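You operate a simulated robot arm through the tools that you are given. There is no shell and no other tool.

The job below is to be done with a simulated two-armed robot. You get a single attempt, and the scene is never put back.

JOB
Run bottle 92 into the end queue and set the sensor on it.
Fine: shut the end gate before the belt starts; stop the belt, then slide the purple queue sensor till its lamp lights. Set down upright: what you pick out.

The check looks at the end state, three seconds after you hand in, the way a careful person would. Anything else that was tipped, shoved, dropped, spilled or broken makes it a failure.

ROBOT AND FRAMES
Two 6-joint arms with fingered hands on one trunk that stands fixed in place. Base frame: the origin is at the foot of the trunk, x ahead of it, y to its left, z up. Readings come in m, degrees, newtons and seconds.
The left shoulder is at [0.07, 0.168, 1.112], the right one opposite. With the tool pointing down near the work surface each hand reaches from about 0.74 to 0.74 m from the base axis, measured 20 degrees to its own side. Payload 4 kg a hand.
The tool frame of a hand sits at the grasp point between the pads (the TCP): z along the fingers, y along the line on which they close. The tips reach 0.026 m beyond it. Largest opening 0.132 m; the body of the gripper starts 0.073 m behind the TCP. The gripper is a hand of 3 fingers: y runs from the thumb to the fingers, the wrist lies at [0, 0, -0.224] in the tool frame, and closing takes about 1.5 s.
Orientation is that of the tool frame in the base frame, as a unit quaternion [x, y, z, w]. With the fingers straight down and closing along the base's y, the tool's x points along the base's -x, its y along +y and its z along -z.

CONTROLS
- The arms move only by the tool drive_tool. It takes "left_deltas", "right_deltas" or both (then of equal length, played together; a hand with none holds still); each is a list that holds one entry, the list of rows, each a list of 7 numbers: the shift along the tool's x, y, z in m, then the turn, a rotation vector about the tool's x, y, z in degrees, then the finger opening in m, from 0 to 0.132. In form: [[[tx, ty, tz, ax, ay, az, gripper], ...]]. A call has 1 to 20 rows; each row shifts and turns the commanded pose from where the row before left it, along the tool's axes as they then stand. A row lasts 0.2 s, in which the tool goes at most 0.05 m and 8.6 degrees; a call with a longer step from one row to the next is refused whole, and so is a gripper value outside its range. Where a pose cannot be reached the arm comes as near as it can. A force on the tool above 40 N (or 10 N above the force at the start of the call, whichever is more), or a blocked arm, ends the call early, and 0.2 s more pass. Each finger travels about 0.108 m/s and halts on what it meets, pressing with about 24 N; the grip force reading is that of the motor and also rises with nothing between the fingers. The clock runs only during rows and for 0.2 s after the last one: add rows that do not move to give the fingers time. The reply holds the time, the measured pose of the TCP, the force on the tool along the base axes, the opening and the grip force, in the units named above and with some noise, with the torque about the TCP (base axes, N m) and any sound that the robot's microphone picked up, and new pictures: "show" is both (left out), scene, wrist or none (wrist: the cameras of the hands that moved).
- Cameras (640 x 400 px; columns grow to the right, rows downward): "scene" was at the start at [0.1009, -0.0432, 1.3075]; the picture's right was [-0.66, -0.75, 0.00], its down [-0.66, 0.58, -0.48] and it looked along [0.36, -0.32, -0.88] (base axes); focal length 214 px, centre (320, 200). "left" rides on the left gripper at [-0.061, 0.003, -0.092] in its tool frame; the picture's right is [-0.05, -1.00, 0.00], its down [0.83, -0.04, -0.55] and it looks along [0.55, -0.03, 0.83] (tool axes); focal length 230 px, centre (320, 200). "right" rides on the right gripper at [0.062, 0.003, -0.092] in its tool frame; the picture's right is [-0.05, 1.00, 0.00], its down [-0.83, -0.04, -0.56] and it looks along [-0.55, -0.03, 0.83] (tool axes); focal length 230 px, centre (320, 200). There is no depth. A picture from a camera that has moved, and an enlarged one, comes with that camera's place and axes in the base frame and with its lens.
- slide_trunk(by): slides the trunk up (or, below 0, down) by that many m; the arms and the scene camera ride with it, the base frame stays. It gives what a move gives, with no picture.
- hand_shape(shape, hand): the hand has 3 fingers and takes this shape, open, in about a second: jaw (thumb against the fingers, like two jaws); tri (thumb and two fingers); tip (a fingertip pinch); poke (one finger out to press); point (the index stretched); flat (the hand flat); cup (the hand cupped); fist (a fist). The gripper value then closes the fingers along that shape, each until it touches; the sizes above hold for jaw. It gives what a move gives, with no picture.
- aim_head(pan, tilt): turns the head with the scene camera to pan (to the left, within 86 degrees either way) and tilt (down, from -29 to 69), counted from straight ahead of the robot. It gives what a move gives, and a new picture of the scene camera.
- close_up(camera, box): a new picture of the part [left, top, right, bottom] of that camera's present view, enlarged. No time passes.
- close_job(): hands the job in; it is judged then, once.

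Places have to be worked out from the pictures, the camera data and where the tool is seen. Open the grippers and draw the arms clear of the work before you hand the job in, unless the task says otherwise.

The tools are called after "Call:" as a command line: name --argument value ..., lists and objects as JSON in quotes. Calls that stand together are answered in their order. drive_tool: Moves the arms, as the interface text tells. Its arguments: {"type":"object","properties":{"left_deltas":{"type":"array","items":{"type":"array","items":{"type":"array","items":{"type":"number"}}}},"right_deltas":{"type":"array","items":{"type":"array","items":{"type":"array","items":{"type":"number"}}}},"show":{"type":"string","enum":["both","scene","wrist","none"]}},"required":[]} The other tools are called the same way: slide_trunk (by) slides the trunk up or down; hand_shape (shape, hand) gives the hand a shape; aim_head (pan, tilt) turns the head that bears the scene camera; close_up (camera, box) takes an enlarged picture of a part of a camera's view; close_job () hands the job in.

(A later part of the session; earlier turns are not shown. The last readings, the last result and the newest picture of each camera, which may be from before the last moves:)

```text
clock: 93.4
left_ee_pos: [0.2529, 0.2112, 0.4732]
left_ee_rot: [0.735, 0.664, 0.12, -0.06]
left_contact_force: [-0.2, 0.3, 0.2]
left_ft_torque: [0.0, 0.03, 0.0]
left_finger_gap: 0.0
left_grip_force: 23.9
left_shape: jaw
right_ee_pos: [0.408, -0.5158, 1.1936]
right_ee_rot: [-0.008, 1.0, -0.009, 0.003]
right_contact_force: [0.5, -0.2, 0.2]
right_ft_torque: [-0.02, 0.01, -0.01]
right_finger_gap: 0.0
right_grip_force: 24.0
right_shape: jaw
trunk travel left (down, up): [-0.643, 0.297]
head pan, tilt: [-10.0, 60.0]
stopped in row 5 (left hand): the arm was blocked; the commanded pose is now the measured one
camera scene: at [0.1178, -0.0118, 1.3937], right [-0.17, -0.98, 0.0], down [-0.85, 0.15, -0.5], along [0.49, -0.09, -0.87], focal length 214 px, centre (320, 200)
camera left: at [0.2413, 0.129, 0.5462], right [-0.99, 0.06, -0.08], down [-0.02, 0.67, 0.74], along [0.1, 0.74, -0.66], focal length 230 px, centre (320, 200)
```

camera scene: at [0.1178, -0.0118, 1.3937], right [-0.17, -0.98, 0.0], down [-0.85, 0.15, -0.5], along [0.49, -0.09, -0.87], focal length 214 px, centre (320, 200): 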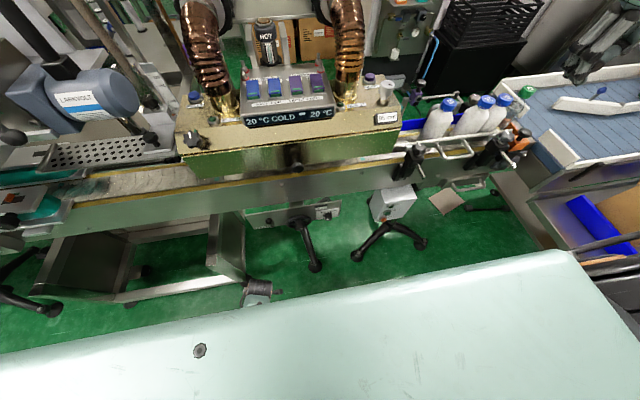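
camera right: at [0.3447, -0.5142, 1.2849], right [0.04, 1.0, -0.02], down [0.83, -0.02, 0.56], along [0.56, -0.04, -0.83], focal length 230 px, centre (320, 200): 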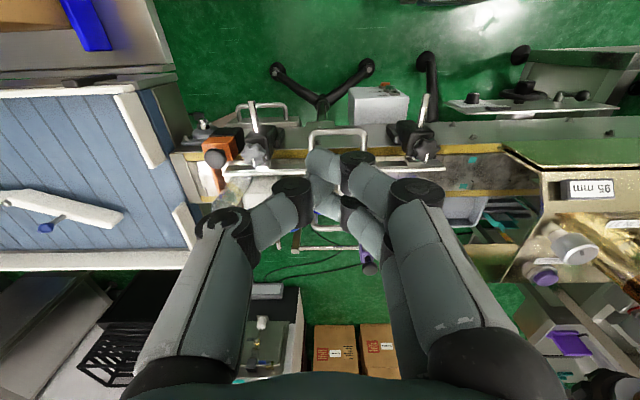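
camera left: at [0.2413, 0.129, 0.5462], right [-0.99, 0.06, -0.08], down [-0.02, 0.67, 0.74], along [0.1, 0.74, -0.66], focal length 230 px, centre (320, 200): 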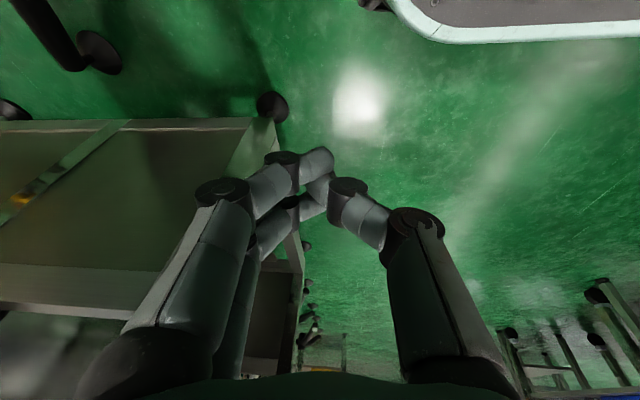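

The left arm is blocked crossing in front of the torso, so that route is out. I take the left hand back outward and up to about [0.15, 0.70, 0.73] so the trunk can be lowered for the right hand to press instead.

Call:
drive_tool --left_deltas '[[[0.0337, -0.0168, 0.0129, 0, 0, 0, 0], [0.0337, -0.0168, 0.0129, 0, 0, 0, 0], [0.0337, -0.0168, 0.0129, 0, 0, 0, 0], [0.0337, -0.0168, 0.0129, 0, 0, 0, 0], [0.0394, -0.0067, -0.019, 0, 0, 0, 0], [0.0394, -0.0067, -0.019, 0, 0, 0, 0], [0.0394, -0.0067, -0.019, 0, 0, 0, 0], [0.0394, -0.0067, -0.019, 0, 0, 0, 0], [0.0394, -0.0067, -0.019, 0, 0, 0, 0], [0.0394, -0.0067, -0.019, 0, 0, 0, 0], [0.0394, -0.0067, -0.019, 0, 0, 0, 0], [0.0394, -0.0067, -0.019, 0, 0, 0, 0], [0, 0, 0, 0, 0, 0, 0]]]' --show "both"

```text
clock: 96.2
left_ee_pos: [0.1778, 0.6339, 0.6435]
left_ee_rot: [0.735, 0.664, 0.119, -0.059]
left_contact_force: [0.1, -0.2, 0.2]
left_ft_torque: [0.0, -0.02, -0.01]
left_finger_gap: 0.0
left_grip_force: 24.4
left_shape: jaw
left hand out of reach, approached as far as the arm can: row 11, 12
right_ee_pos: [0.4069, -0.5175, 1.193]
right_ee_rot: [-0.007, 1.0, -0.008, 0.003]
right_contact_force: [1.2, -0.6, -0.6]
right_ft_torque: [-0.02, 0.05, -0.01]
right_finger_gap: 0.0
right_grip_force: 23.8
right_shape: jaw
trunk travel left (down, up): [-0.643, 0.297]
head pan, tilt: [-10.0, 60.0]
camera scene: at [0.1172, -0.0119, 1.3937], right [-0.17, -0.98, 0.0], down [-0.85, 0.15, -0.5], along [0.49, -0.09, -0.87], focal length 214 px, centre (320, 200)
camera left: at [0.1666, 0.5514, 0.7157], right [-0.99, 0.06, -0.08], down [-0.02, 0.67, 0.74], along [0.1, 0.74, -0.66], focal length 230 px, centre (320, 200)
```

scene: 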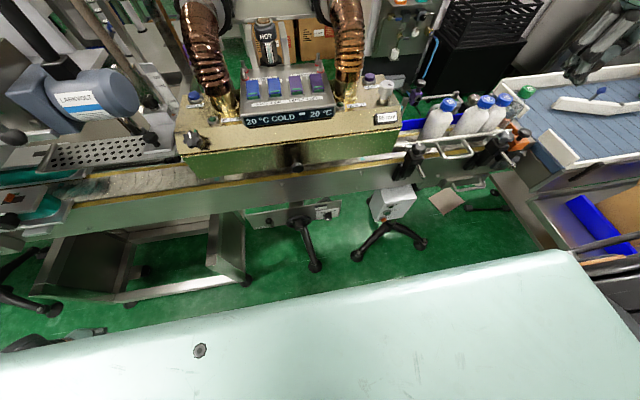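
left: 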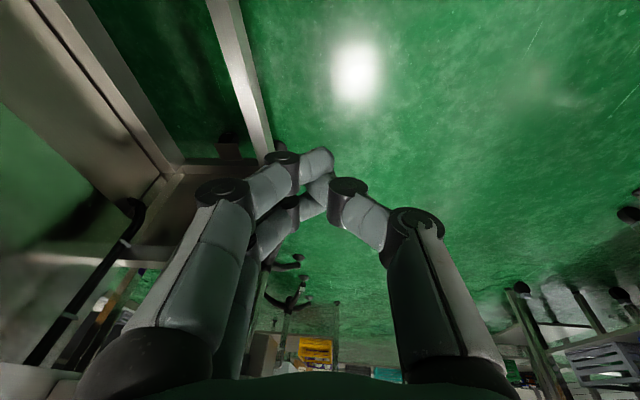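

The left hand is high enough to lower the trunk about 0.5 m. Now I bring the right hand, tool down, back to near its starting pose (about [0.26, -0.35] at shoulder height).

Call:
drive_tool --right_deltas '[[[0.01, 0.04, 0, 0, 0, 0, 0.0], [0.025, 0.035, 0, 0, 0, 0, 0.0], [0.03, 0.034, 0, 0, 0, 0, 0.0], [0.03, 0.034, 0, 0, 0, 0, 0.0], [0.03, 0.025, 0, 0, 0, 0, 0.0], [0.02, 0, 0, 0, 0, 0, 0.0], [0, 0, 0, 0, 0, 0, 0.0]]]' --show "wrist"

```text
clock: 97.8
left_ee_pos: [0.179, 0.6347, 0.6423]
left_ee_rot: [0.735, 0.665, 0.118, -0.059]
left_contact_force: [-0.1, -0.4, -0.1]
left_ft_torque: [0.01, -0.01, 0.0]
left_finger_gap: 0.0001
left_grip_force: 23.9
left_shape: jaw
right_ee_pos: [0.2587, -0.3484, 1.1874]
right_ee_rot: [-0.007, 1.0, -0.008, 0.004]
right_contact_force: [0.3, 0.2, 0.4]
right_ft_torque: [0.0, 0.03, -0.01]
right_finger_gap: 0.0
right_grip_force: 23.9
right_shape: jaw
trunk travel left (down, up): [-0.643, 0.297]
head pan, tilt: [-10.0, 60.0]
camera right: at [0.1969, -0.3447, 1.2792], right [0.04, 1.0, -0.02], down [0.83, -0.02, 0.56], along [0.56, -0.04, -0.83], focal length 230 px, centre (320, 200)
```

right: 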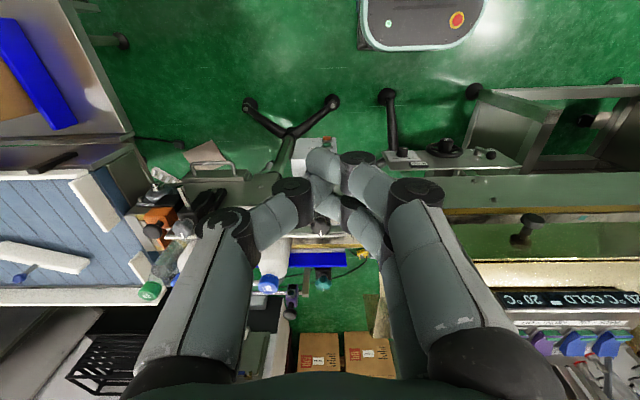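

The right hand is at [0.259, -0.348] at shoulder height, as at the start. I lower the trunk 0.3 m and check.

Call:
slide_trunk --by -0.3

Call:
aim_head --pan -42 --tilt 45

```text
clock: 100.8
left_ee_pos: [0.1786, 0.6332, 0.3423]
left_ee_rot: [0.735, 0.665, 0.119, -0.06]
left_contact_force: [0.3, -0.5, -0.6]
left_ft_torque: [0.0, 0.0, 0.02]
left_finger_gap: 0.0
left_grip_force: 24.3
left_shape: jaw
right_ee_pos: [0.2581, -0.3493, 0.8878]
right_ee_rot: [-0.007, 1.0, -0.009, 0.003]
right_contact_force: [-0.5, -0.5, 0.5]
right_ft_torque: [0.01, 0.0, -0.03]
right_finger_gap: 0.0
right_grip_force: 23.7
right_shape: jaw
trunk travel left (down, up): [-0.343, 0.597]
head pan, tilt: [-10.0, 60.0]
```

```text
clock: 101.8
left_ee_pos: [0.1787, 0.6334, 0.3428]
left_ee_rot: [0.735, 0.665, 0.119, -0.059]
left_contact_force: [-0.3, 0.6, -0.5]
left_ft_torque: [-0.01, 0.01, 0.0]
left_finger_gap: 0.0002
left_grip_force: 23.7
left_shape: jaw
right_ee_pos: [0.2592, -0.349, 0.8874]
right_ee_rot: [-0.007, 1.0, -0.008, 0.003]
right_contact_force: [0.7, 0.1, -0.6]
right_ft_torque: [0.04, -0.03, 0.01]
right_finger_gap: 0.0
right_grip_force: 23.7
right_shape: jaw
trunk travel left (down, up): [-0.343, 0.597]
head pan, tilt: [-42.0, 45.0]
camera scene: at [0.1122, -0.0543, 1.1132], right [-0.67, -0.74, 0.0], down [-0.53, 0.47, -0.71], along [0.53, -0.47, -0.71], focal length 214 px, centre (320, 200)
```

scene: 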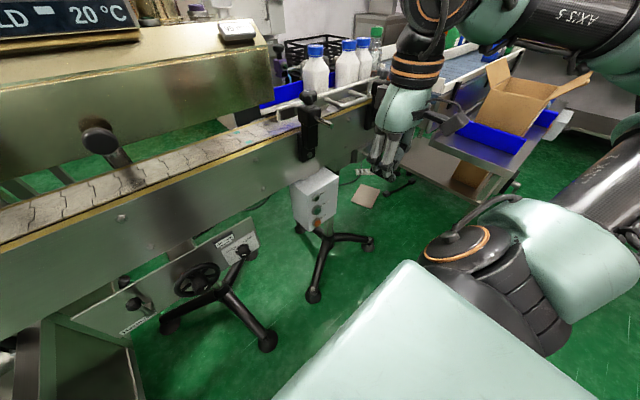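

All clear. I lower another 0.24 m, which brings the right hand to z≈0.65 in front of the box and leaves the left hand ~0.10 m above the floor.

Call:
slide_trunk --by -0.24

Call:
aim_head --pan -42 --tilt 30

Call:
close_up --camera "scene" --box '[250, 130, 450, 280]'

Call:
close_up --camera "right" --box '[200, 80, 440, 230]'

```text
clock: 104.3
left_ee_pos: [0.1778, 0.6344, 0.1021]
left_ee_rot: [0.735, 0.665, 0.119, -0.059]
left_contact_force: [-0.3, 0.7, -0.7]
left_ft_torque: [-0.04, 0.01, -0.01]
left_finger_gap: 0.0001
left_grip_force: 24.2
left_shape: jaw
right_ee_pos: [0.2591, -0.3501, 0.6471]
right_ee_rot: [-0.007, 1.0, -0.008, 0.003]
right_contact_force: [0.3, 0.0, -0.8]
right_ft_torque: [0.0, -0.02, 0.0]
right_finger_gap: 0.0
right_grip_force: 24.3
right_shape: jaw
trunk travel left (down, up): [-0.103, 0.837]
head pan, tilt: [-42.0, 45.0]
```

```text
clock: 105.1
left_ee_pos: [0.1774, 0.633, 0.1025]
left_ee_rot: [0.735, 0.665, 0.119, -0.059]
left_contact_force: [0.4, -0.6, -0.6]
left_ft_torque: [0.02, 0.01, 0.01]
left_finger_gap: 0.0002
left_grip_force: 24.4
left_shape: jaw
right_ee_pos: [0.2581, -0.3482, 0.6477]
right_ee_rot: [-0.007, 1.0, -0.009, 0.004]
right_contact_force: [-0.3, -0.6, 0.3]
right_ft_torque: [-0.01, 0.01, -0.01]
right_finger_gap: 0.0
right_grip_force: 23.8
right_shape: jaw
trunk travel left (down, up): [-0.103, 0.837]
head pan, tilt: [-42.0, 30.0]
camera scene: at [0.1189, -0.0605, 0.8958], right [-0.67, -0.74, 0.0], down [-0.37, 0.34, -0.87], along [0.64, -0.58, -0.5], focal length 214 px, centre (320, 200)
```

scene: 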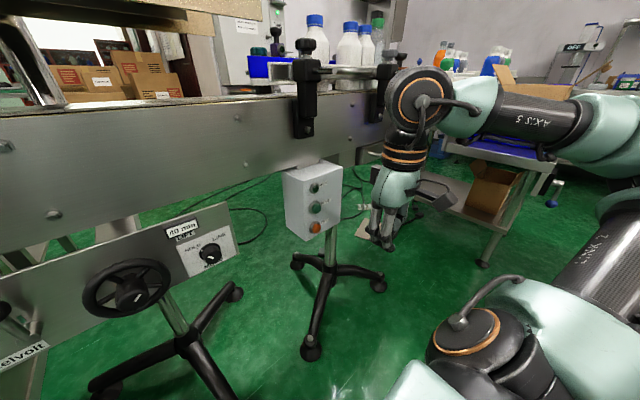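

```text
2.67 times, centred on (350, 205) of scene
camera zoom: at [0.1189, -0.0605, 0.8958], right [-0.67, -0.74, 0.0], down [-0.37, 0.34, -0.87], along [0.64, -0.58, -0.5], focal length 572 px, centre (240, 187)
```

zoom: 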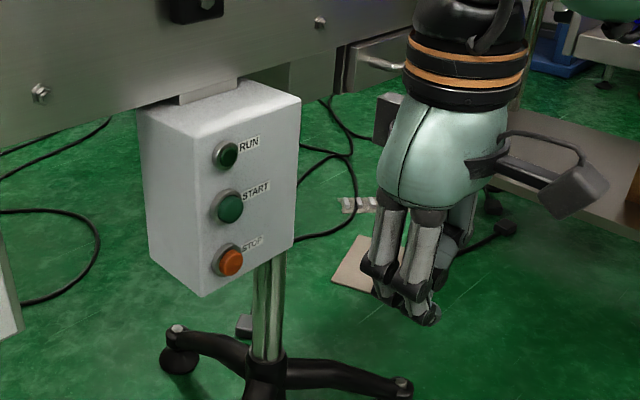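

```text
2.67 times, centred on (320, 155) of right
camera zoom: at [0.197, -0.3458, 0.739], right [0.04, 1.0, -0.02], down [0.83, -0.02, 0.56], along [0.56, -0.04, -0.83], focal length 614 px, centre (320, 320)
```

zoom: 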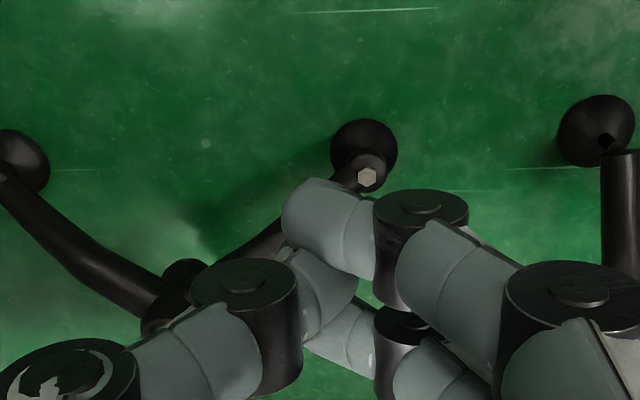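

From this close view START is at about [0.455, -0.348, 0.6175] and STOP at [0.450, -0.3465, 0.5606]. I tilt the hand 25° so the front fingertip leads, and approach to ~3 cm before START.

Call:
drive_tool --right_deltas '[[[-0.02, 0, 0, 0, 0, 0, 0.0], [-0.03, 0, 0, 0, 0, 0, 0.0], [-0.02, 0, 0, 0, -6.25, 0, 0.0], [0, 0, 0, 0, -6.25, 0, 0.0], [0, 0, 0, 0, -6.25, 0, 0.0], [0, 0, 0, 0, -6.25, 0, 0.0], [0, 0, 0, 0, 0, 0, 0.0]]]' --show "both"

Call:
close_up --camera "scene" --box '[250, 130, 450, 280]'

```text
clock: 106.7
left_ee_pos: [0.1769, 0.6337, 0.102]
left_ee_rot: [0.735, 0.665, 0.119, -0.059]
left_contact_force: [0.1, 0.1, 0.5]
left_ft_torque: [0.01, -0.02, -0.04]
left_finger_gap: 0.0002
left_grip_force: 23.7
left_shape: jaw
right_ee_pos: [0.3384, -0.3441, 0.6515]
right_ee_rot: [-0.007, 0.976, -0.008, 0.22]
right_contact_force: [-0.1, -0.3, 0.6]
right_ft_torque: [-0.02, 0.04, 0.0]
right_finger_gap: 0.0002
right_grip_force: 24.1
right_shape: jaw
right hand out of reach, approached as far as the arm can: row 6
trunk travel left (down, up): [-0.103, 0.837]
head pan, tilt: [-42.0, 30.0]
camera scene: at [0.119, -0.0605, 0.8959], right [-0.67, -0.74, 0.0], down [-0.37, 0.33, -0.87], along [0.64, -0.58, -0.5], focal length 214 px, centre (320, 200)
camera right: at [0.243, -0.3412, 0.7076], right [0.03, 1.0, 0.0], down [0.51, -0.02, 0.86], along [0.86, -0.03, -0.51], focal length 230 px, centre (320, 200)
```

scene: 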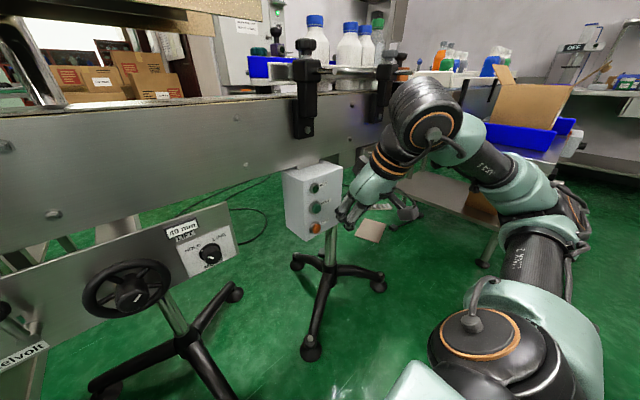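
right: 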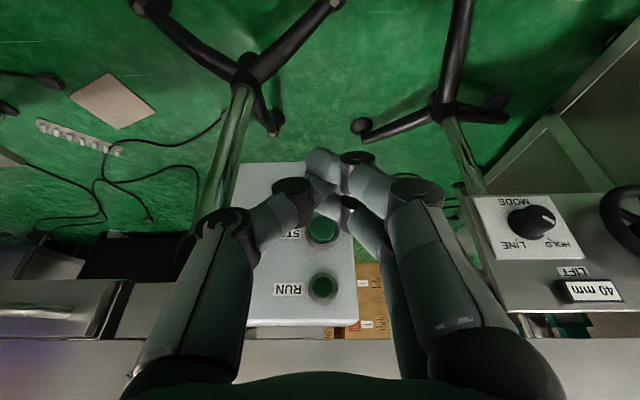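

```text
2.67 times, centred on (350, 205) of scene
camera zoom: at [0.119, -0.0605, 0.8959], right [-0.67, -0.74, 0.0], down [-0.37, 0.33, -0.87], along [0.64, -0.58, -0.5], focal length 572 px, centre (240, 187)
```

zoom: 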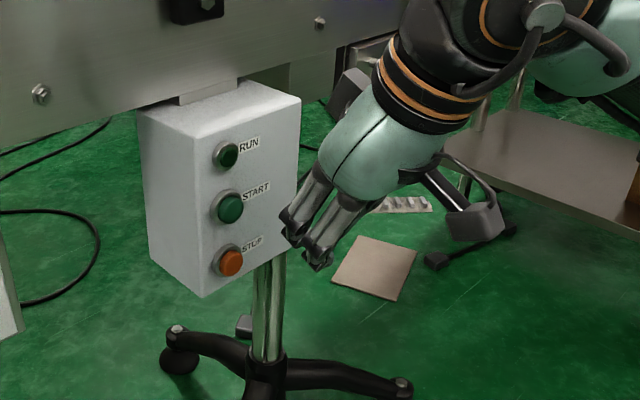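

The hand is laterally aligned with START. I go to about 2 cm before contact at the right height.

Call:
drive_tool --right_deltas '[[[-0.0157, -0.001, 0.0152, 0, 0, 0, 0.0], [-0.0157, -0.001, 0.0152, 0, 0, 0, 0.0], [-0.0157, -0.001, 0.0152, 0, 0, 0, 0.0], [0, 0, 0, 0, 0, 0, 0.0]]]' --show "wrist"

Call:
close_up --camera "scene" --box '[290, 160, 390, 235]'

```text
clock: 107.7
left_ee_pos: [0.1778, 0.6331, 0.1011]
left_ee_rot: [0.735, 0.665, 0.119, -0.059]
left_contact_force: [0.6, -0.6, -0.2]
left_ft_torque: [0.01, -0.02, 0.02]
left_finger_gap: 0.0
left_grip_force: 23.9
left_shape: jaw
right_ee_pos: [0.3922, -0.3554, 0.6198]
right_ee_rot: [-0.009, 0.975, -0.006, 0.221]
right_contact_force: [-0.7, -0.2, -0.6]
right_ft_torque: [0.0, 0.0, 0.01]
right_finger_gap: 0.0
right_grip_force: 23.9
right_shape: jaw
right hand out of reach, approached as far as the arm can: row 1, 2, 3
trunk travel left (down, up): [-0.103, 0.837]
head pan, tilt: [-42.0, 30.0]
camera right: at [0.2975, -0.3541, 0.6757], right [0.03, 1.0, 0.01], down [0.51, -0.02, 0.86], along [0.86, -0.02, -0.51], focal length 230 px, centre (320, 200)
```

right: 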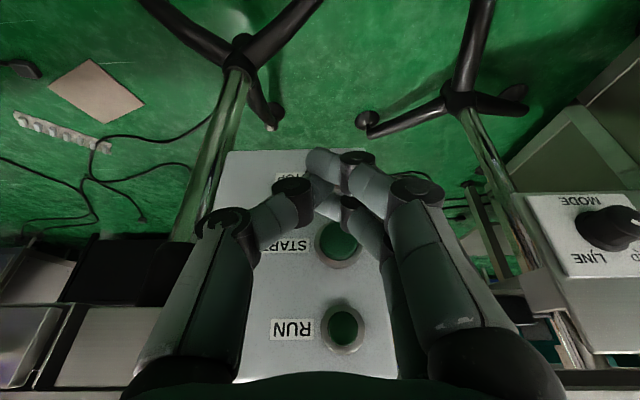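

```text
5.33 times, centred on (340, 198) of scene
camera zoom: at [0.119, -0.0605, 0.8958], right [-0.67, -0.74, 0.0], down [-0.37, 0.33, -0.87], along [0.64, -0.58, -0.5], focal length 1144 px, centre (213, 213)
```

zoom: 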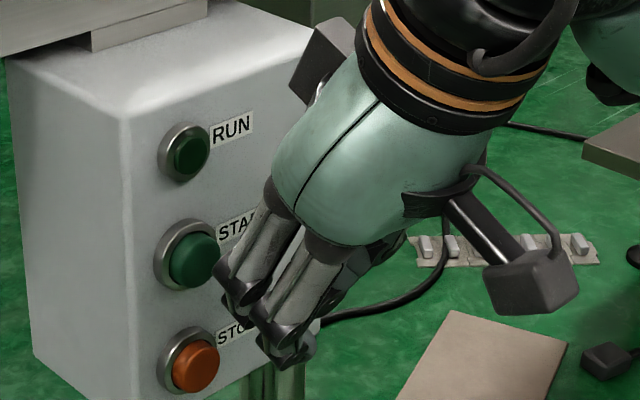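

The hand drifted ~1 cm low and to -y. I correct by +1 cm in y and z.

Call:
drive_tool --right_deltas '[[[-0.006, 0.006, -0.0033, 0, 0, 0, 0.0], [-0.006, 0.005, -0.0033, 0, 0, 0, 0.0], [0, 0, 0, 0, 0, 0, 0.0]]]' --show "wrist"

Call:
close_up --camera "scene" --box '[290, 160, 390, 235]'

```text
clock: 108.5
left_ee_pos: [0.1771, 0.633, 0.1015]
left_ee_rot: [0.736, 0.664, 0.12, -0.059]
left_contact_force: [-1.1, -0.2, 0.3]
left_ft_torque: [-0.01, -0.02, 0.0]
left_finger_gap: 0.0002
left_grip_force: 23.5
left_shape: jaw
right_ee_pos: [0.3889, -0.3556, 0.6226]
right_ee_rot: [-0.009, 0.975, -0.008, 0.221]
right_contact_force: [-0.5, 0.4, 0.0]
right_ft_torque: [0.01, 0.0, -0.01]
right_finger_gap: 0.0
right_grip_force: 24.1
right_shape: jaw
right hand out of reach, approached as far as the arm can: row 1, 2
trunk travel left (down, up): [-0.103, 0.837]
head pan, tilt: [-42.0, 30.0]
camera right: at [0.2945, -0.3541, 0.6785], right [0.03, 1.0, 0.01], down [0.51, -0.02, 0.86], along [0.86, -0.02, -0.51], focal length 230 px, centre (320, 200)
```

right: 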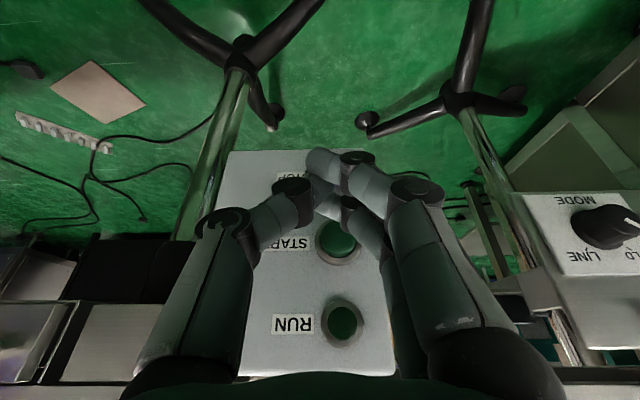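

```text
5.33 times, centred on (340, 198) of scene
camera zoom: at [0.1191, -0.0607, 0.8958], right [-0.67, -0.74, 0.0], down [-0.37, 0.33, -0.87], along [0.64, -0.58, -0.5], focal length 1144 px, centre (213, 213)
```

zoom: 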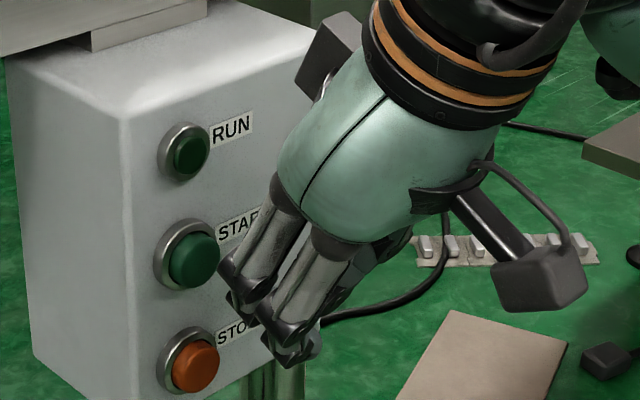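

The wrist is again near its inner limit; reducing the tilt to ~18° moves it outward. I rotate back 7.5° and re-position.

Call:
drive_tool --right_deltas '[[[0, 0, 0, 0, 7.5, 0, 0.0], [-0.007, 0.0053, -0.0037, 0, 0, 0, 0.0], [-0.007, 0.0053, -0.0037, 0, 0, 0, 0.0], [0, 0, 0, 0, 0, 0, 0.0]]]' --show "wrist"

Call:
close_up --camera "scene" --box '[290, 160, 390, 235]'

```text
clock: 109.5
left_ee_pos: [0.1777, 0.6343, 0.1031]
left_ee_rot: [0.735, 0.665, 0.119, -0.06]
left_contact_force: [-0.2, -0.4, 0.0]
left_ft_torque: [0.03, 0.02, 0.01]
left_finger_gap: 0.0001
left_grip_force: 24.1
left_shape: jaw
right_ee_pos: [0.3723, -0.37, 0.6139]
right_ee_rot: [-0.009, 0.989, 0.0, 0.147]
right_contact_force: [0.1, 0.1, -0.8]
right_ft_torque: [-0.02, -0.03, -0.02]
right_finger_gap: 0.0
right_grip_force: 24.3
right_shape: jaw
right hand out of reach, approached as far as the arm can: row 1, 2, 3
trunk travel left (down, up): [-0.103, 0.837]
head pan, tilt: [-42.0, 30.0]
camera right: at [0.2874, -0.3697, 0.6838], right [0.03, 1.0, 0.01], down [0.63, -0.03, 0.77], along [0.77, -0.02, -0.63], focal length 230 px, centre (320, 200)
```

right: 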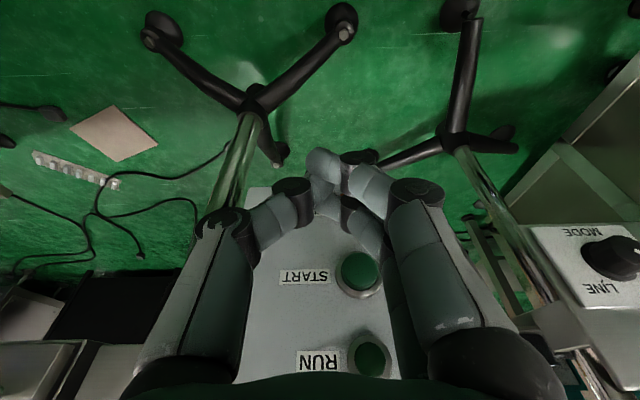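

```text
5.33 times, centred on (340, 198) of scene
camera zoom: at [0.1189, -0.0604, 0.8958], right [-0.67, -0.74, 0.0], down [-0.37, 0.33, -0.87], along [0.64, -0.58, -0.5], focal length 1144 px, centre (213, 213)
```

zoom: 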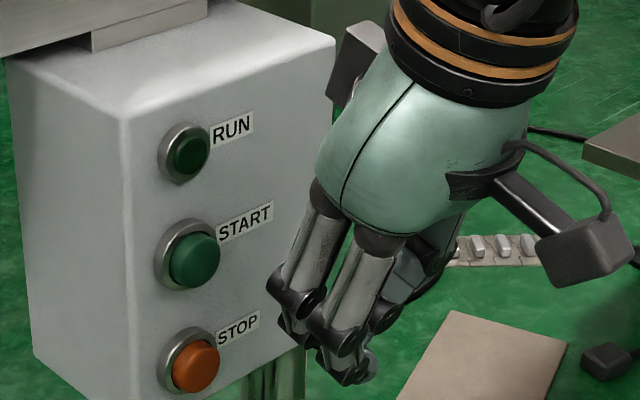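

Moving lower relative to the shoulder is what limits the right arm, so I want the trunk ~8 cm lower still. First I swing the left hand outward-up about its wrist so it keeps floor clearance, and back the right hand off slightly.

Call:
drive_tool --left_deltas '[[[0.03, 0, 0, 0, 8, 0, 0], [0.03, 0, 0, 0, 8, 0, 0], [0.03, 0, 0, 0, 8, 0, 0], [0.03, 0, 0, 0, 8, 0, 0], [0.03, 0, 0, 0, 8, 0, 0], [0.03, 0, 0, 0, 8, 0, 0], [0.03, 0, 0, 0, 8, 0, 0], [0, 0, 0, 0, 0, 0, 0]]]' --right_deltas '[[[0.02, 0, 0, 0, 0, 0, 0], [0.02, 0, 0, 0, 0, 0, 0], [0, 0, -0.01, 0, 0, 0, 0], [0, 0, -0.02, 0, 0, 0, 0], [0, 0, -0.02, 0, 0, 0, 0], [0, 0, -0.02, 0, 0, 0, 0], [0, 0, 0, 0, 0, 0, 0], [0, 0, 0, 0, 0, 0, 0]]]' --show "scene"

```text
clock: 111.3
left_ee_pos: [0.1872, 0.7915, 0.2302]
left_ee_rot: [0.593, 0.559, 0.451, -0.365]
left_contact_force: [0.1, -0.1, -0.3]
left_ft_torque: [0.04, 0.0, 0.01]
left_finger_gap: 0.0
left_grip_force: 24.2
left_shape: jaw
right_ee_pos: [0.3391, -0.3613, 0.6808]
right_ee_rot: [-0.008, 0.988, -0.008, 0.155]
right_contact_force: [0.6, -0.4, -0.3]
right_ft_torque: [0.03, 0.03, -0.01]
right_finger_gap: 0.0
right_grip_force: 24.0
right_shape: jaw
right hand out of reach, approached as far as the arm can: row 1, 2
trunk travel left (down, up): [-0.103, 0.837]
head pan, tilt: [-42.0, 30.0]
camera scene: at [0.119, -0.0606, 0.8958], right [-0.67, -0.74, 0.0], down [-0.37, 0.33, -0.87], along [0.64, -0.58, -0.5], focal length 214 px, centre (320, 200)
```

scene: 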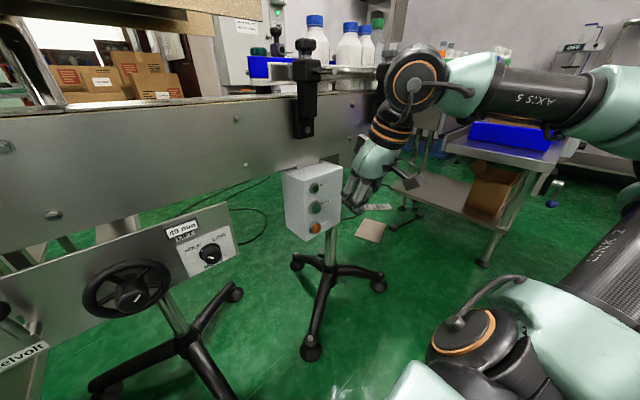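

Left hand is at z≈0.23 now. I lower the trunk another 0.09 m.

Call:
slide_trunk --by -0.09

Call:
drive_tool --right_deltas '[[[0, 0, -0.02, 0, 0, 0, 0], [0, 0.005, -0.02, 0, 0, 0, 0], [-0.02, 0.005, 0.005, 0, 0, 0, 0], [-0.02, 0, 0.006, 0, 0, 0, 0], [0, 0, 0, 0, 0, 0, 0]]]' --show "both"

Call:
close_up --camera "scene" --box '[280, 100, 400, 190]'

```text
clock: 112.5
left_ee_pos: [0.1875, 0.7909, 0.1395]
left_ee_rot: [0.593, 0.56, 0.449, -0.365]
left_contact_force: [-0.7, -0.3, 0.7]
left_ft_torque: [0.01, 0.02, -0.02]
left_finger_gap: 0.0002
left_grip_force: 24.1
left_shape: jaw
right_ee_pos: [0.3383, -0.3619, 0.5904]
right_ee_rot: [-0.009, 0.988, -0.008, 0.156]
right_contact_force: [-0.2, 0.0, -0.5]
right_ft_torque: [-0.02, 0.02, 0.02]
right_finger_gap: 0.0001
right_grip_force: 24.0
right_shape: jaw
trunk travel left (down, up): [-0.013, 0.927]
head pan, tilt: [-42.0, 30.0]
```

```text
clock: 113.7
left_ee_pos: [0.1868, 0.7925, 0.1389]
left_ee_rot: [0.594, 0.558, 0.451, -0.364]
left_contact_force: [0.0, 0.7, 0.9]
left_ft_torque: [0.03, 0.02, 0.01]
left_finger_gap: 0.0
left_grip_force: 23.9
left_shape: jaw
right_ee_pos: [0.368, -0.3492, 0.6313]
right_ee_rot: [-0.008, 0.988, -0.008, 0.156]
right_contact_force: [-0.4, -0.1, 0.2]
right_ft_torque: [0.0, -0.01, -0.01]
right_finger_gap: 0.0001
right_grip_force: 24.1
right_shape: jaw
trunk travel left (down, up): [-0.013, 0.927]
head pan, tilt: [-42.0, 30.0]
camera scene: at [0.119, -0.0605, 0.8058], right [-0.67, -0.74, 0.0], down [-0.37, 0.33, -0.87], along [0.64, -0.58, -0.5], focal length 214 px, centre (320, 200)
camera right: at [0.2813, -0.3466, 0.6987], right [0.04, 1.0, 0.0], down [0.62, -0.02, 0.78], along [0.78, -0.03, -0.62], focal length 230 px, centre (320, 200)
```

scene: 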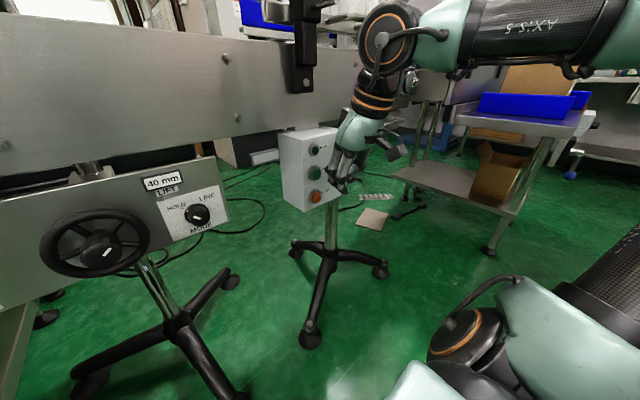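
right: 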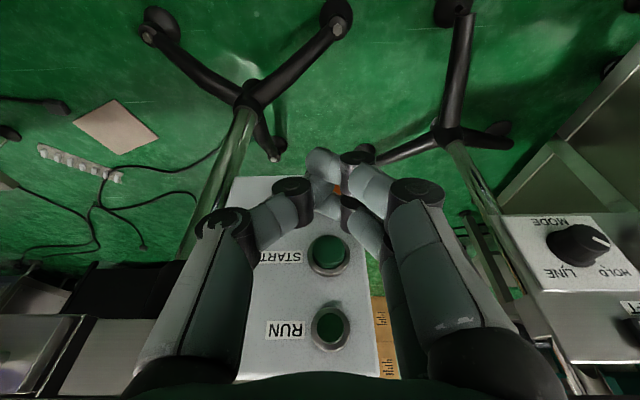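

```text
4.44 times, centred on (340, 145) of scene
camera zoom: at [0.119, -0.0605, 0.8058], right [-0.67, -0.74, 0.0], down [-0.37, 0.33, -0.87], along [0.64, -0.58, -0.5], focal length 953 px, centre (231, 444)
```

zoom: 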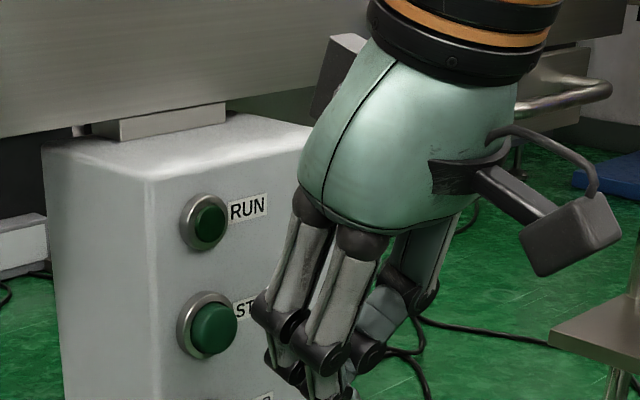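

Now it is in reach with no limit flags: TCP [0.368, -0.349, 0.631], laterally aligned with START. I press straight in +x in small steps and come back out.

Call:
drive_tool --right_deltas '[[[-0.02, 0.001, 0.0035, 0, 0, 0, 0], [-0.019, 0.001, 0.0062, 0, 0, 0, 0], [-0.0057, 0, 0.0018, 0, 0, 0, 0], [-0.0057, 0, 0.0018, 0, 0, 0, 0], [0, 0, 0, 0, 0, 0, 0]]]' --show "scene"

Call:
close_up --camera "scene" --box '[280, 120, 360, 180]'

```text
clock: 114.9
left_ee_pos: [0.1873, 0.7923, 0.1383]
left_ee_rot: [0.594, 0.559, 0.45, -0.364]
left_contact_force: [0.6, 0.6, -0.1]
left_ft_torque: [0.03, 0.0, 0.02]
left_finger_gap: 0.0
left_grip_force: 24.2
left_shape: jaw
right_ee_pos: [0.4097, -0.3639, 0.6224]
right_ee_rot: [-0.008, 0.987, -0.005, 0.157]
right_contact_force: [0.8, -0.7, -0.2]
right_ft_torque: [0.0, 0.02, 0.01]
right_finger_gap: 0.0
right_grip_force: 24.1
right_shape: jaw
right hand out of reach, approached as far as the arm can: row 1, 2, 4
trunk travel left (down, up): [-0.013, 0.927]
head pan, tilt: [-42.0, 30.0]
camera scene: at [0.1189, -0.0605, 0.8058], right [-0.67, -0.74, 0.0], down [-0.37, 0.33, -0.87], along [0.64, -0.58, -0.5], focal length 214 px, centre (320, 200)
```

scene: 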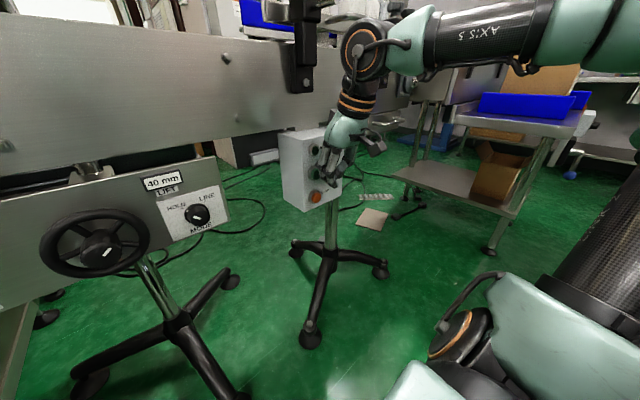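

```text
6.67 times, centred on (320, 150) of scene
camera zoom: at [0.1189, -0.0605, 0.8058], right [-0.67, -0.74, 0.0], down [-0.37, 0.33, -0.87], along [0.64, -0.58, -0.5], focal length 1430 px, centre (320, 533)
```

zoom: 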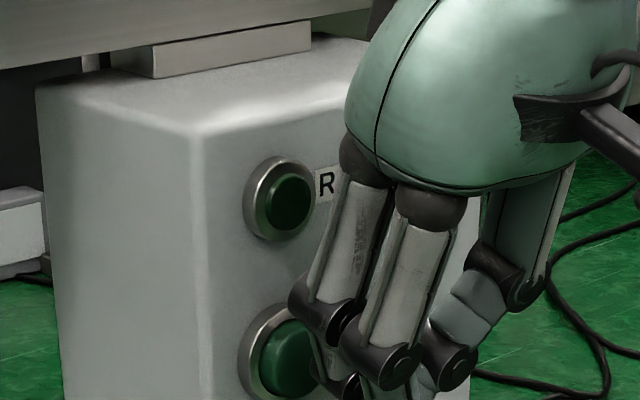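

The hand drifts to -y as x grows, so pointing the hand slightly toward +y will help. I back off and switch to the "poke" shape for a well-defined single pressing finger.

Call:
drive_tool --right_deltas '[[[0.02, 0, -0.0065, 0, 0, 0, 0], [0.02, 0, -0.0065, 0, 0, 0, 0], [0.02, 0, -0.0065, 0, 0, 0, 0], [0, 0, 0, 0, 0, 0, 0]]]' --show "none"

Call:
hand_shape --hand "right" --shape "poke"

Call:
close_up --camera "right" --box '[0, 0, 640, 400]'

Call:
close_up --camera "scene" --box '[280, 100, 400, 190]'

```text
clock: 115.9
left_ee_pos: [0.1869, 0.7916, 0.1396]
left_ee_rot: [0.593, 0.559, 0.45, -0.364]
left_contact_force: [0.4, -1.1, -0.7]
left_ft_torque: [0.04, 0.0, -0.01]
left_finger_gap: 0.0
left_grip_force: 23.9
left_shape: jaw
right_ee_pos: [0.3467, -0.3643, 0.6233]
right_ee_rot: [-0.008, 0.988, -0.007, 0.156]
right_contact_force: [0.6, 0.2, -0.1]
right_ft_torque: [0.02, 0.03, -0.02]
right_finger_gap: 0.0
right_grip_force: 23.8
right_shape: jaw
trunk travel left (down, up): [-0.013, 0.927]
head pan, tilt: [-42.0, 30.0]
```

```text
clock: 116.8
left_ee_pos: [0.1882, 0.7918, 0.1407]
left_ee_rot: [0.594, 0.56, 0.449, -0.364]
left_contact_force: [0.0, 0.0, -0.1]
left_ft_torque: [0.0, 0.01, 0.01]
left_finger_gap: 0.0
left_grip_force: 24.0
left_shape: jaw
right_ee_pos: [0.3482, -0.3636, 0.6236]
right_ee_rot: [-0.008, 0.988, -0.008, 0.156]
right_contact_force: [0.2, -0.2, 0.2]
right_ft_torque: [-0.01, -0.01, 0.01]
right_finger_gap: 0.0
right_grip_force: 0.2
right_shape: poke
trunk travel left (down, up): [-0.013, 0.927]
head pan, tilt: [-42.0, 30.0]
```

```text
1.00 times, centred on (320, 200) of right (not enlarged: the box is as wide or as high as the picture)
camera zoom: at [0.2605, -0.3622, 0.6931], right [0.04, 1.0, 0.0], down [0.62, -0.02, 0.78], along [0.78, -0.03, -0.62], focal length 230 px, centre (320, 200)
```

zoom: 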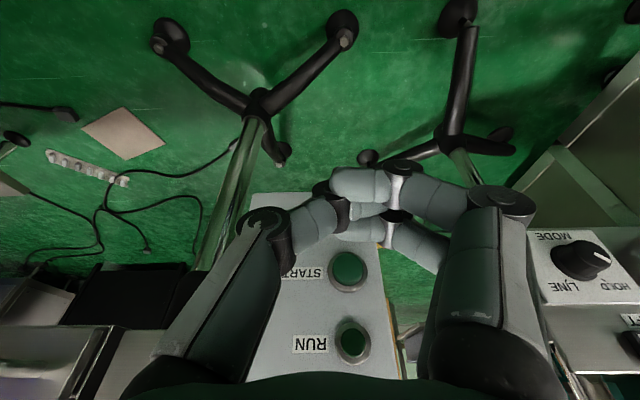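

```text
4.44 times, centred on (340, 145) of scene
camera zoom: at [0.1189, -0.0605, 0.8058], right [-0.67, -0.74, 0.0], down [-0.37, 0.33, -0.87], along [0.64, -0.58, -0.5], focal length 953 px, centre (231, 444)
```

zoom: 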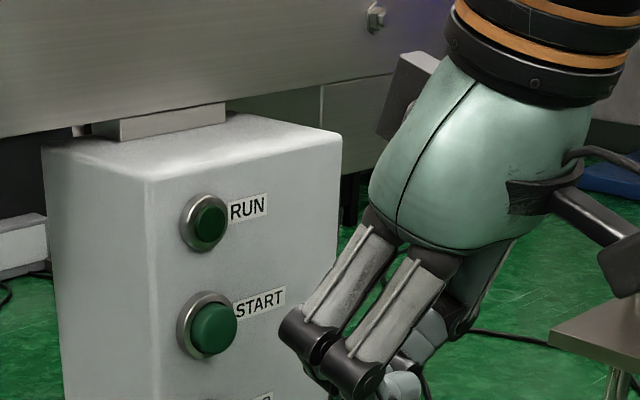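

"poke" leaves the fingers curled. I try "point" (index stretched) and look.

Call:
hand_shape --hand "right" --shape "point"

Call:
close_up --camera "right" --box '[0, 0, 640, 400]'

Call:
close_up --camera "scene" --box '[280, 100, 400, 190]'

```text
clock: 117.7
left_ee_pos: [0.1872, 0.7915, 0.1392]
left_ee_rot: [0.594, 0.559, 0.45, -0.364]
left_contact_force: [-0.1, 0.1, -1.1]
left_ft_torque: [0.02, 0.0, 0.0]
left_finger_gap: 0.0
left_grip_force: 23.9
left_shape: jaw
right_ee_pos: [0.3482, -0.3654, 0.6245]
right_ee_rot: [-0.008, 0.988, -0.008, 0.156]
right_contact_force: [0.2, -0.1, 0.2]
right_ft_torque: [0.0, 0.0, 0.01]
right_finger_gap: 0.0
right_grip_force: 0.1
right_shape: point
trunk travel left (down, up): [-0.013, 0.927]
head pan, tilt: [-42.0, 30.0]
```

```text
1.00 times, centred on (320, 200) of right (not enlarged: the box is as wide or as high as the picture)
camera zoom: at [0.2605, -0.3622, 0.6931], right [0.04, 1.0, 0.0], down [0.62, -0.02, 0.78], along [0.78, -0.03, -0.62], focal length 230 px, centre (320, 200)
```

zoom: 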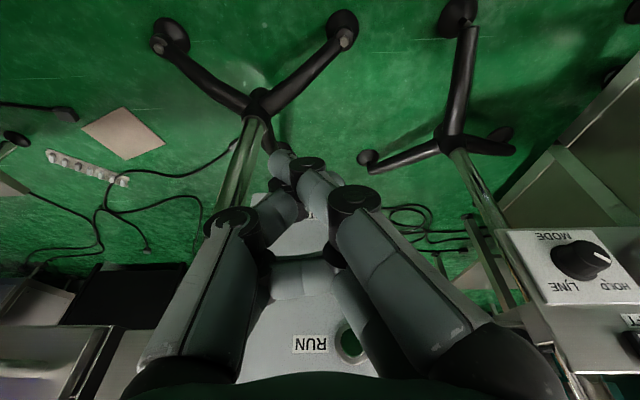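

```text
4.44 times, centred on (340, 145) of scene
camera zoom: at [0.1189, -0.0605, 0.8058], right [-0.67, -0.74, 0.0], down [-0.37, 0.33, -0.87], along [0.64, -0.58, -0.5], focal length 953 px, centre (231, 444)
```

zoom: 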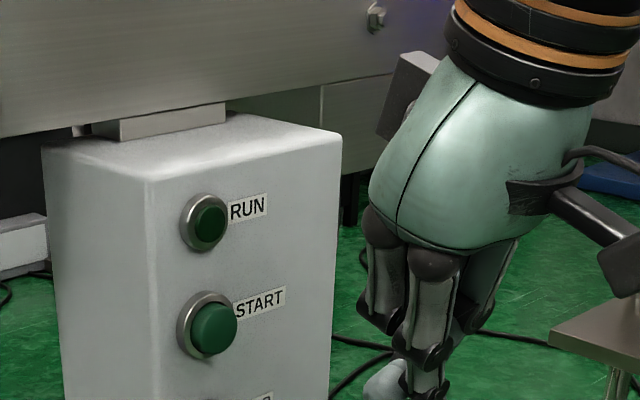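

"point" stretches the rear finger, which is no use here. I return to jaw, close it, and turn the hand to azimuth +40° with 25° tilt so the wrist stays in its comfortable sector.

Call:
hand_shape --hand "right" --shape "jaw"

Call:
drive_tool --right_deltas '[[[0, 0, 0, -2.47, 0, -7.6, 0.06], [0, 0, 0, -2.47, 0, -7.6, 0], [0, 0, 0, -2.47, 0, -7.6, 0], [0, 0, 0, -2.47, 0, -7.6, 0], [0, 0, 0, -2.47, 0, -7.6, 0], [0, 0, 0, 0, -7, 0, 0], [0, 0, 0, 0, 0, 0, 0], [0, 0, 0, 0, 0, 0, 0]]]' --show "both"

```text
clock: 118.6
left_ee_pos: [0.1869, 0.7909, 0.1391]
left_ee_rot: [0.594, 0.558, 0.451, -0.364]
left_contact_force: [0.2, -0.4, 0.1]
left_ft_torque: [0.02, 0.0, -0.02]
left_finger_gap: 0.0
left_grip_force: 24.2
left_shape: jaw
right_ee_pos: [0.3471, -0.3647, 0.6257]
right_ee_rot: [-0.007, 0.988, -0.008, 0.155]
right_contact_force: [0.1, 0.0, 0.1]
right_ft_torque: [-0.03, 0.02, 0.01]
right_finger_gap: 0.0948
right_grip_force: 0.1
right_shape: jaw
trunk travel left (down, up): [-0.013, 0.927]
head pan, tilt: [-42.0, 30.0]
```

```text
clock: 120.4
left_ee_pos: [0.1876, 0.791, 0.1387]
left_ee_rot: [0.593, 0.559, 0.45, -0.365]
left_contact_force: [0.6, 0.1, 0.7]
left_ft_torque: [0.04, -0.02, 0.0]
left_finger_gap: 0.0
left_grip_force: 24.0
left_shape: jaw
right_ee_pos: [0.3482, -0.3658, 0.6242]
right_ee_rot: [-0.342, 0.916, 0.067, 0.201]
right_contact_force: [-0.3, -0.9, -0.4]
right_ft_torque: [0.01, 0.02, 0.02]
right_finger_gap: 0.0
right_grip_force: 24.6
right_shape: jaw
trunk travel left (down, up): [-0.013, 0.927]
head pan, tilt: [-42.0, 30.0]
camera scene: at [0.1189, -0.0604, 0.8058], right [-0.67, -0.74, 0.0], down [-0.37, 0.33, -0.87], along [0.64, -0.58, -0.5], focal length 214 px, centre (320, 200)
camera right: at [0.2745, -0.4241, 0.682], right [-0.62, 0.79, 0.01], down [0.42, 0.32, 0.85], along [0.66, 0.53, -0.53], focal length 230 px, centre (320, 200)
```

scene: 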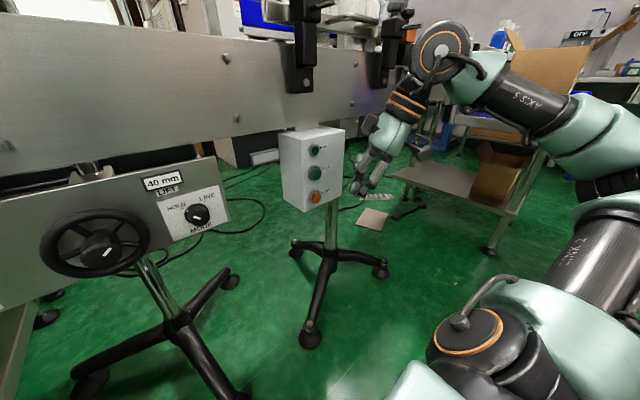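
right: 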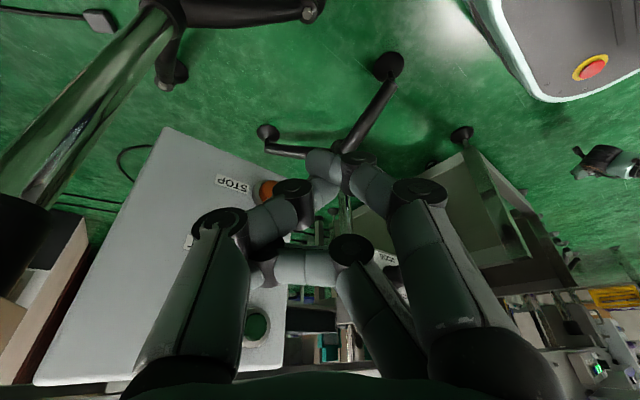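

One finger looks over-curled after the shape change. I open fully and close again to get the regular closed jaw.

Call:
drive_tool --right_deltas '[[[0, 0, 0, 0, 0, 0, 0.132], [0, 0, 0, 0, 0, 0, 0.132], [0, 0, 0, 0, 0, 0, 0.132], [0, 0, 0, 0, 0, 0, 0.132], [0, 0, 0, 0, 0, 0, 0.132], [0, 0, 0, 0, 0, 0, 0.132], [0, 0, 0, 0, 0, 0, 0.132], [0, 0, 0, 0, 0, 0, 0.05], [0, 0, 0, 0, 0, 0, 0], [0, 0, 0, 0, 0, 0, 0], [0, 0, 0, 0, 0, 0, 0], [0, 0, 0, 0, 0, 0, 0], [0, 0, 0, 0, 0, 0, 0], [0, 0, 0, 0, 0, 0, 0], [0, 0, 0, 0, 0, 0, 0]]]' --show "wrist"

Call:
close_up --camera "scene" --box '[280, 100, 400, 205]'

```text
clock: 123.6
left_ee_pos: [0.1865, 0.7915, 0.1399]
left_ee_rot: [0.594, 0.559, 0.45, -0.364]
left_contact_force: [0.3, 0.1, -0.5]
left_ft_torque: [-0.02, -0.01, 0.02]
left_finger_gap: 0.0
left_grip_force: 23.4
left_shape: jaw
right_ee_pos: [0.3489, -0.3652, 0.6241]
right_ee_rot: [-0.342, 0.916, 0.068, 0.199]
right_contact_force: [-0.4, -1.1, 0.4]
right_ft_torque: [-0.01, 0.02, 0.03]
right_finger_gap: 0.0001
right_grip_force: 24.0
right_shape: jaw
trunk travel left (down, up): [-0.013, 0.927]
head pan, tilt: [-42.0, 30.0]
camera right: at [0.2745, -0.4242, 0.682], right [-0.62, 0.79, 0.01], down [0.42, 0.32, 0.85], along [0.66, 0.53, -0.53], focal length 230 px, centre (320, 200)
```

right: 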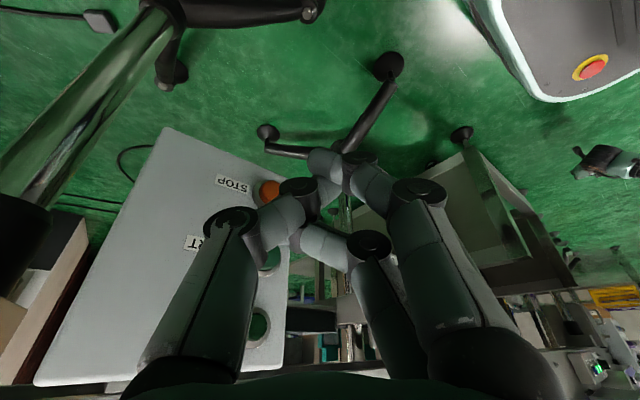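

```text
3.81 times, centred on (340, 152) of scene
camera zoom: at [0.1189, -0.0605, 0.8058], right [-0.67, -0.74, 0.0], down [-0.37, 0.33, -0.87], along [0.64, -0.58, -0.5], focal length 817 px, centre (244, 381)
```

zoom: 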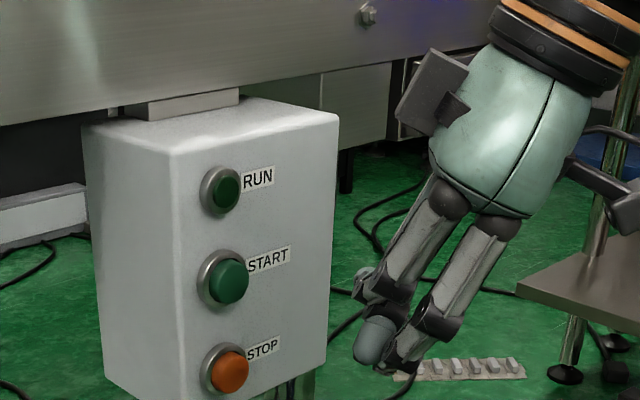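

Forward kinematics puts the lower fingertip at TCP + (0.012, 0.002, -0.024). Pressing RUN's lamp does nothing, so I aim this tip at START and approach to ~2 cm.

Call:
drive_tool --right_deltas '[[[-0.0154, -0.008, 0.00225, 0, 0, 0, 0], [-0.0154, -0.008, 0.00225, 0, 0, 0, 0], [-0.0154, -0.008, 0.00225, 0, 0, 0, 0], [-0.0154, -0.008, 0.00225, 0, 0, 0, 0], [0, 0, 0, 0, 0, 0, 0]]]' --show "wrist"

Call:
close_up --camera "scene" --box '[280, 110, 380, 200]'

```text
clock: 124.8
left_ee_pos: [0.1872, 0.7929, 0.139]
left_ee_rot: [0.594, 0.559, 0.45, -0.364]
left_contact_force: [-0.6, -0.1, -0.4]
left_ft_torque: [0.02, -0.01, 0.0]
left_finger_gap: 0.0002
left_grip_force: 23.7
left_shape: jaw
right_ee_pos: [0.4145, -0.349, 0.6418]
right_ee_rot: [-0.343, 0.916, 0.068, 0.199]
right_contact_force: [-0.8, 1.0, 0.5]
right_ft_torque: [-0.02, 0.0, 0.0]
right_finger_gap: 0.0001
right_grip_force: 23.9
right_shape: jaw
trunk travel left (down, up): [-0.013, 0.927]
head pan, tilt: [-42.0, 30.0]
camera right: at [0.3412, -0.408, 0.6999], right [-0.62, 0.79, 0.01], down [0.42, 0.32, 0.85], along [0.66, 0.53, -0.53], focal length 230 px, centre (320, 200)
```

right: 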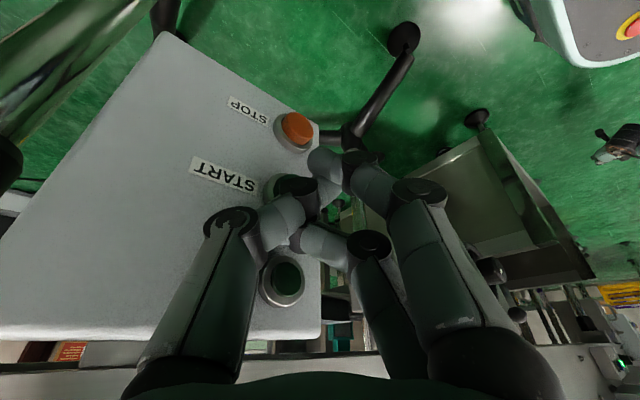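

```text
4.44 times, centred on (330, 155) of scene
camera zoom: at [0.119, -0.0604, 0.8058], right [-0.67, -0.74, 0.0], down [-0.37, 0.33, -0.87], along [0.64, -0.58, -0.5], focal length 953 px, centre (276, 400)
```

zoom: 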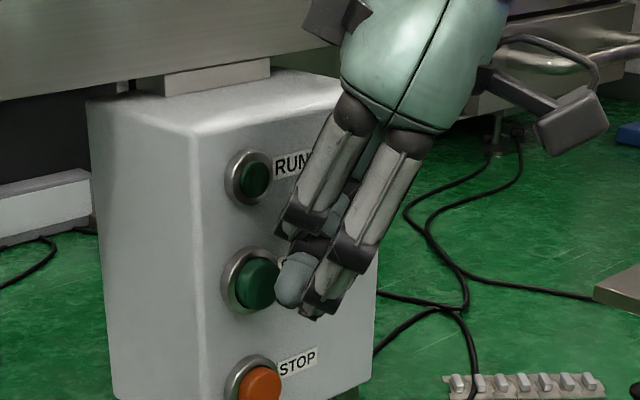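

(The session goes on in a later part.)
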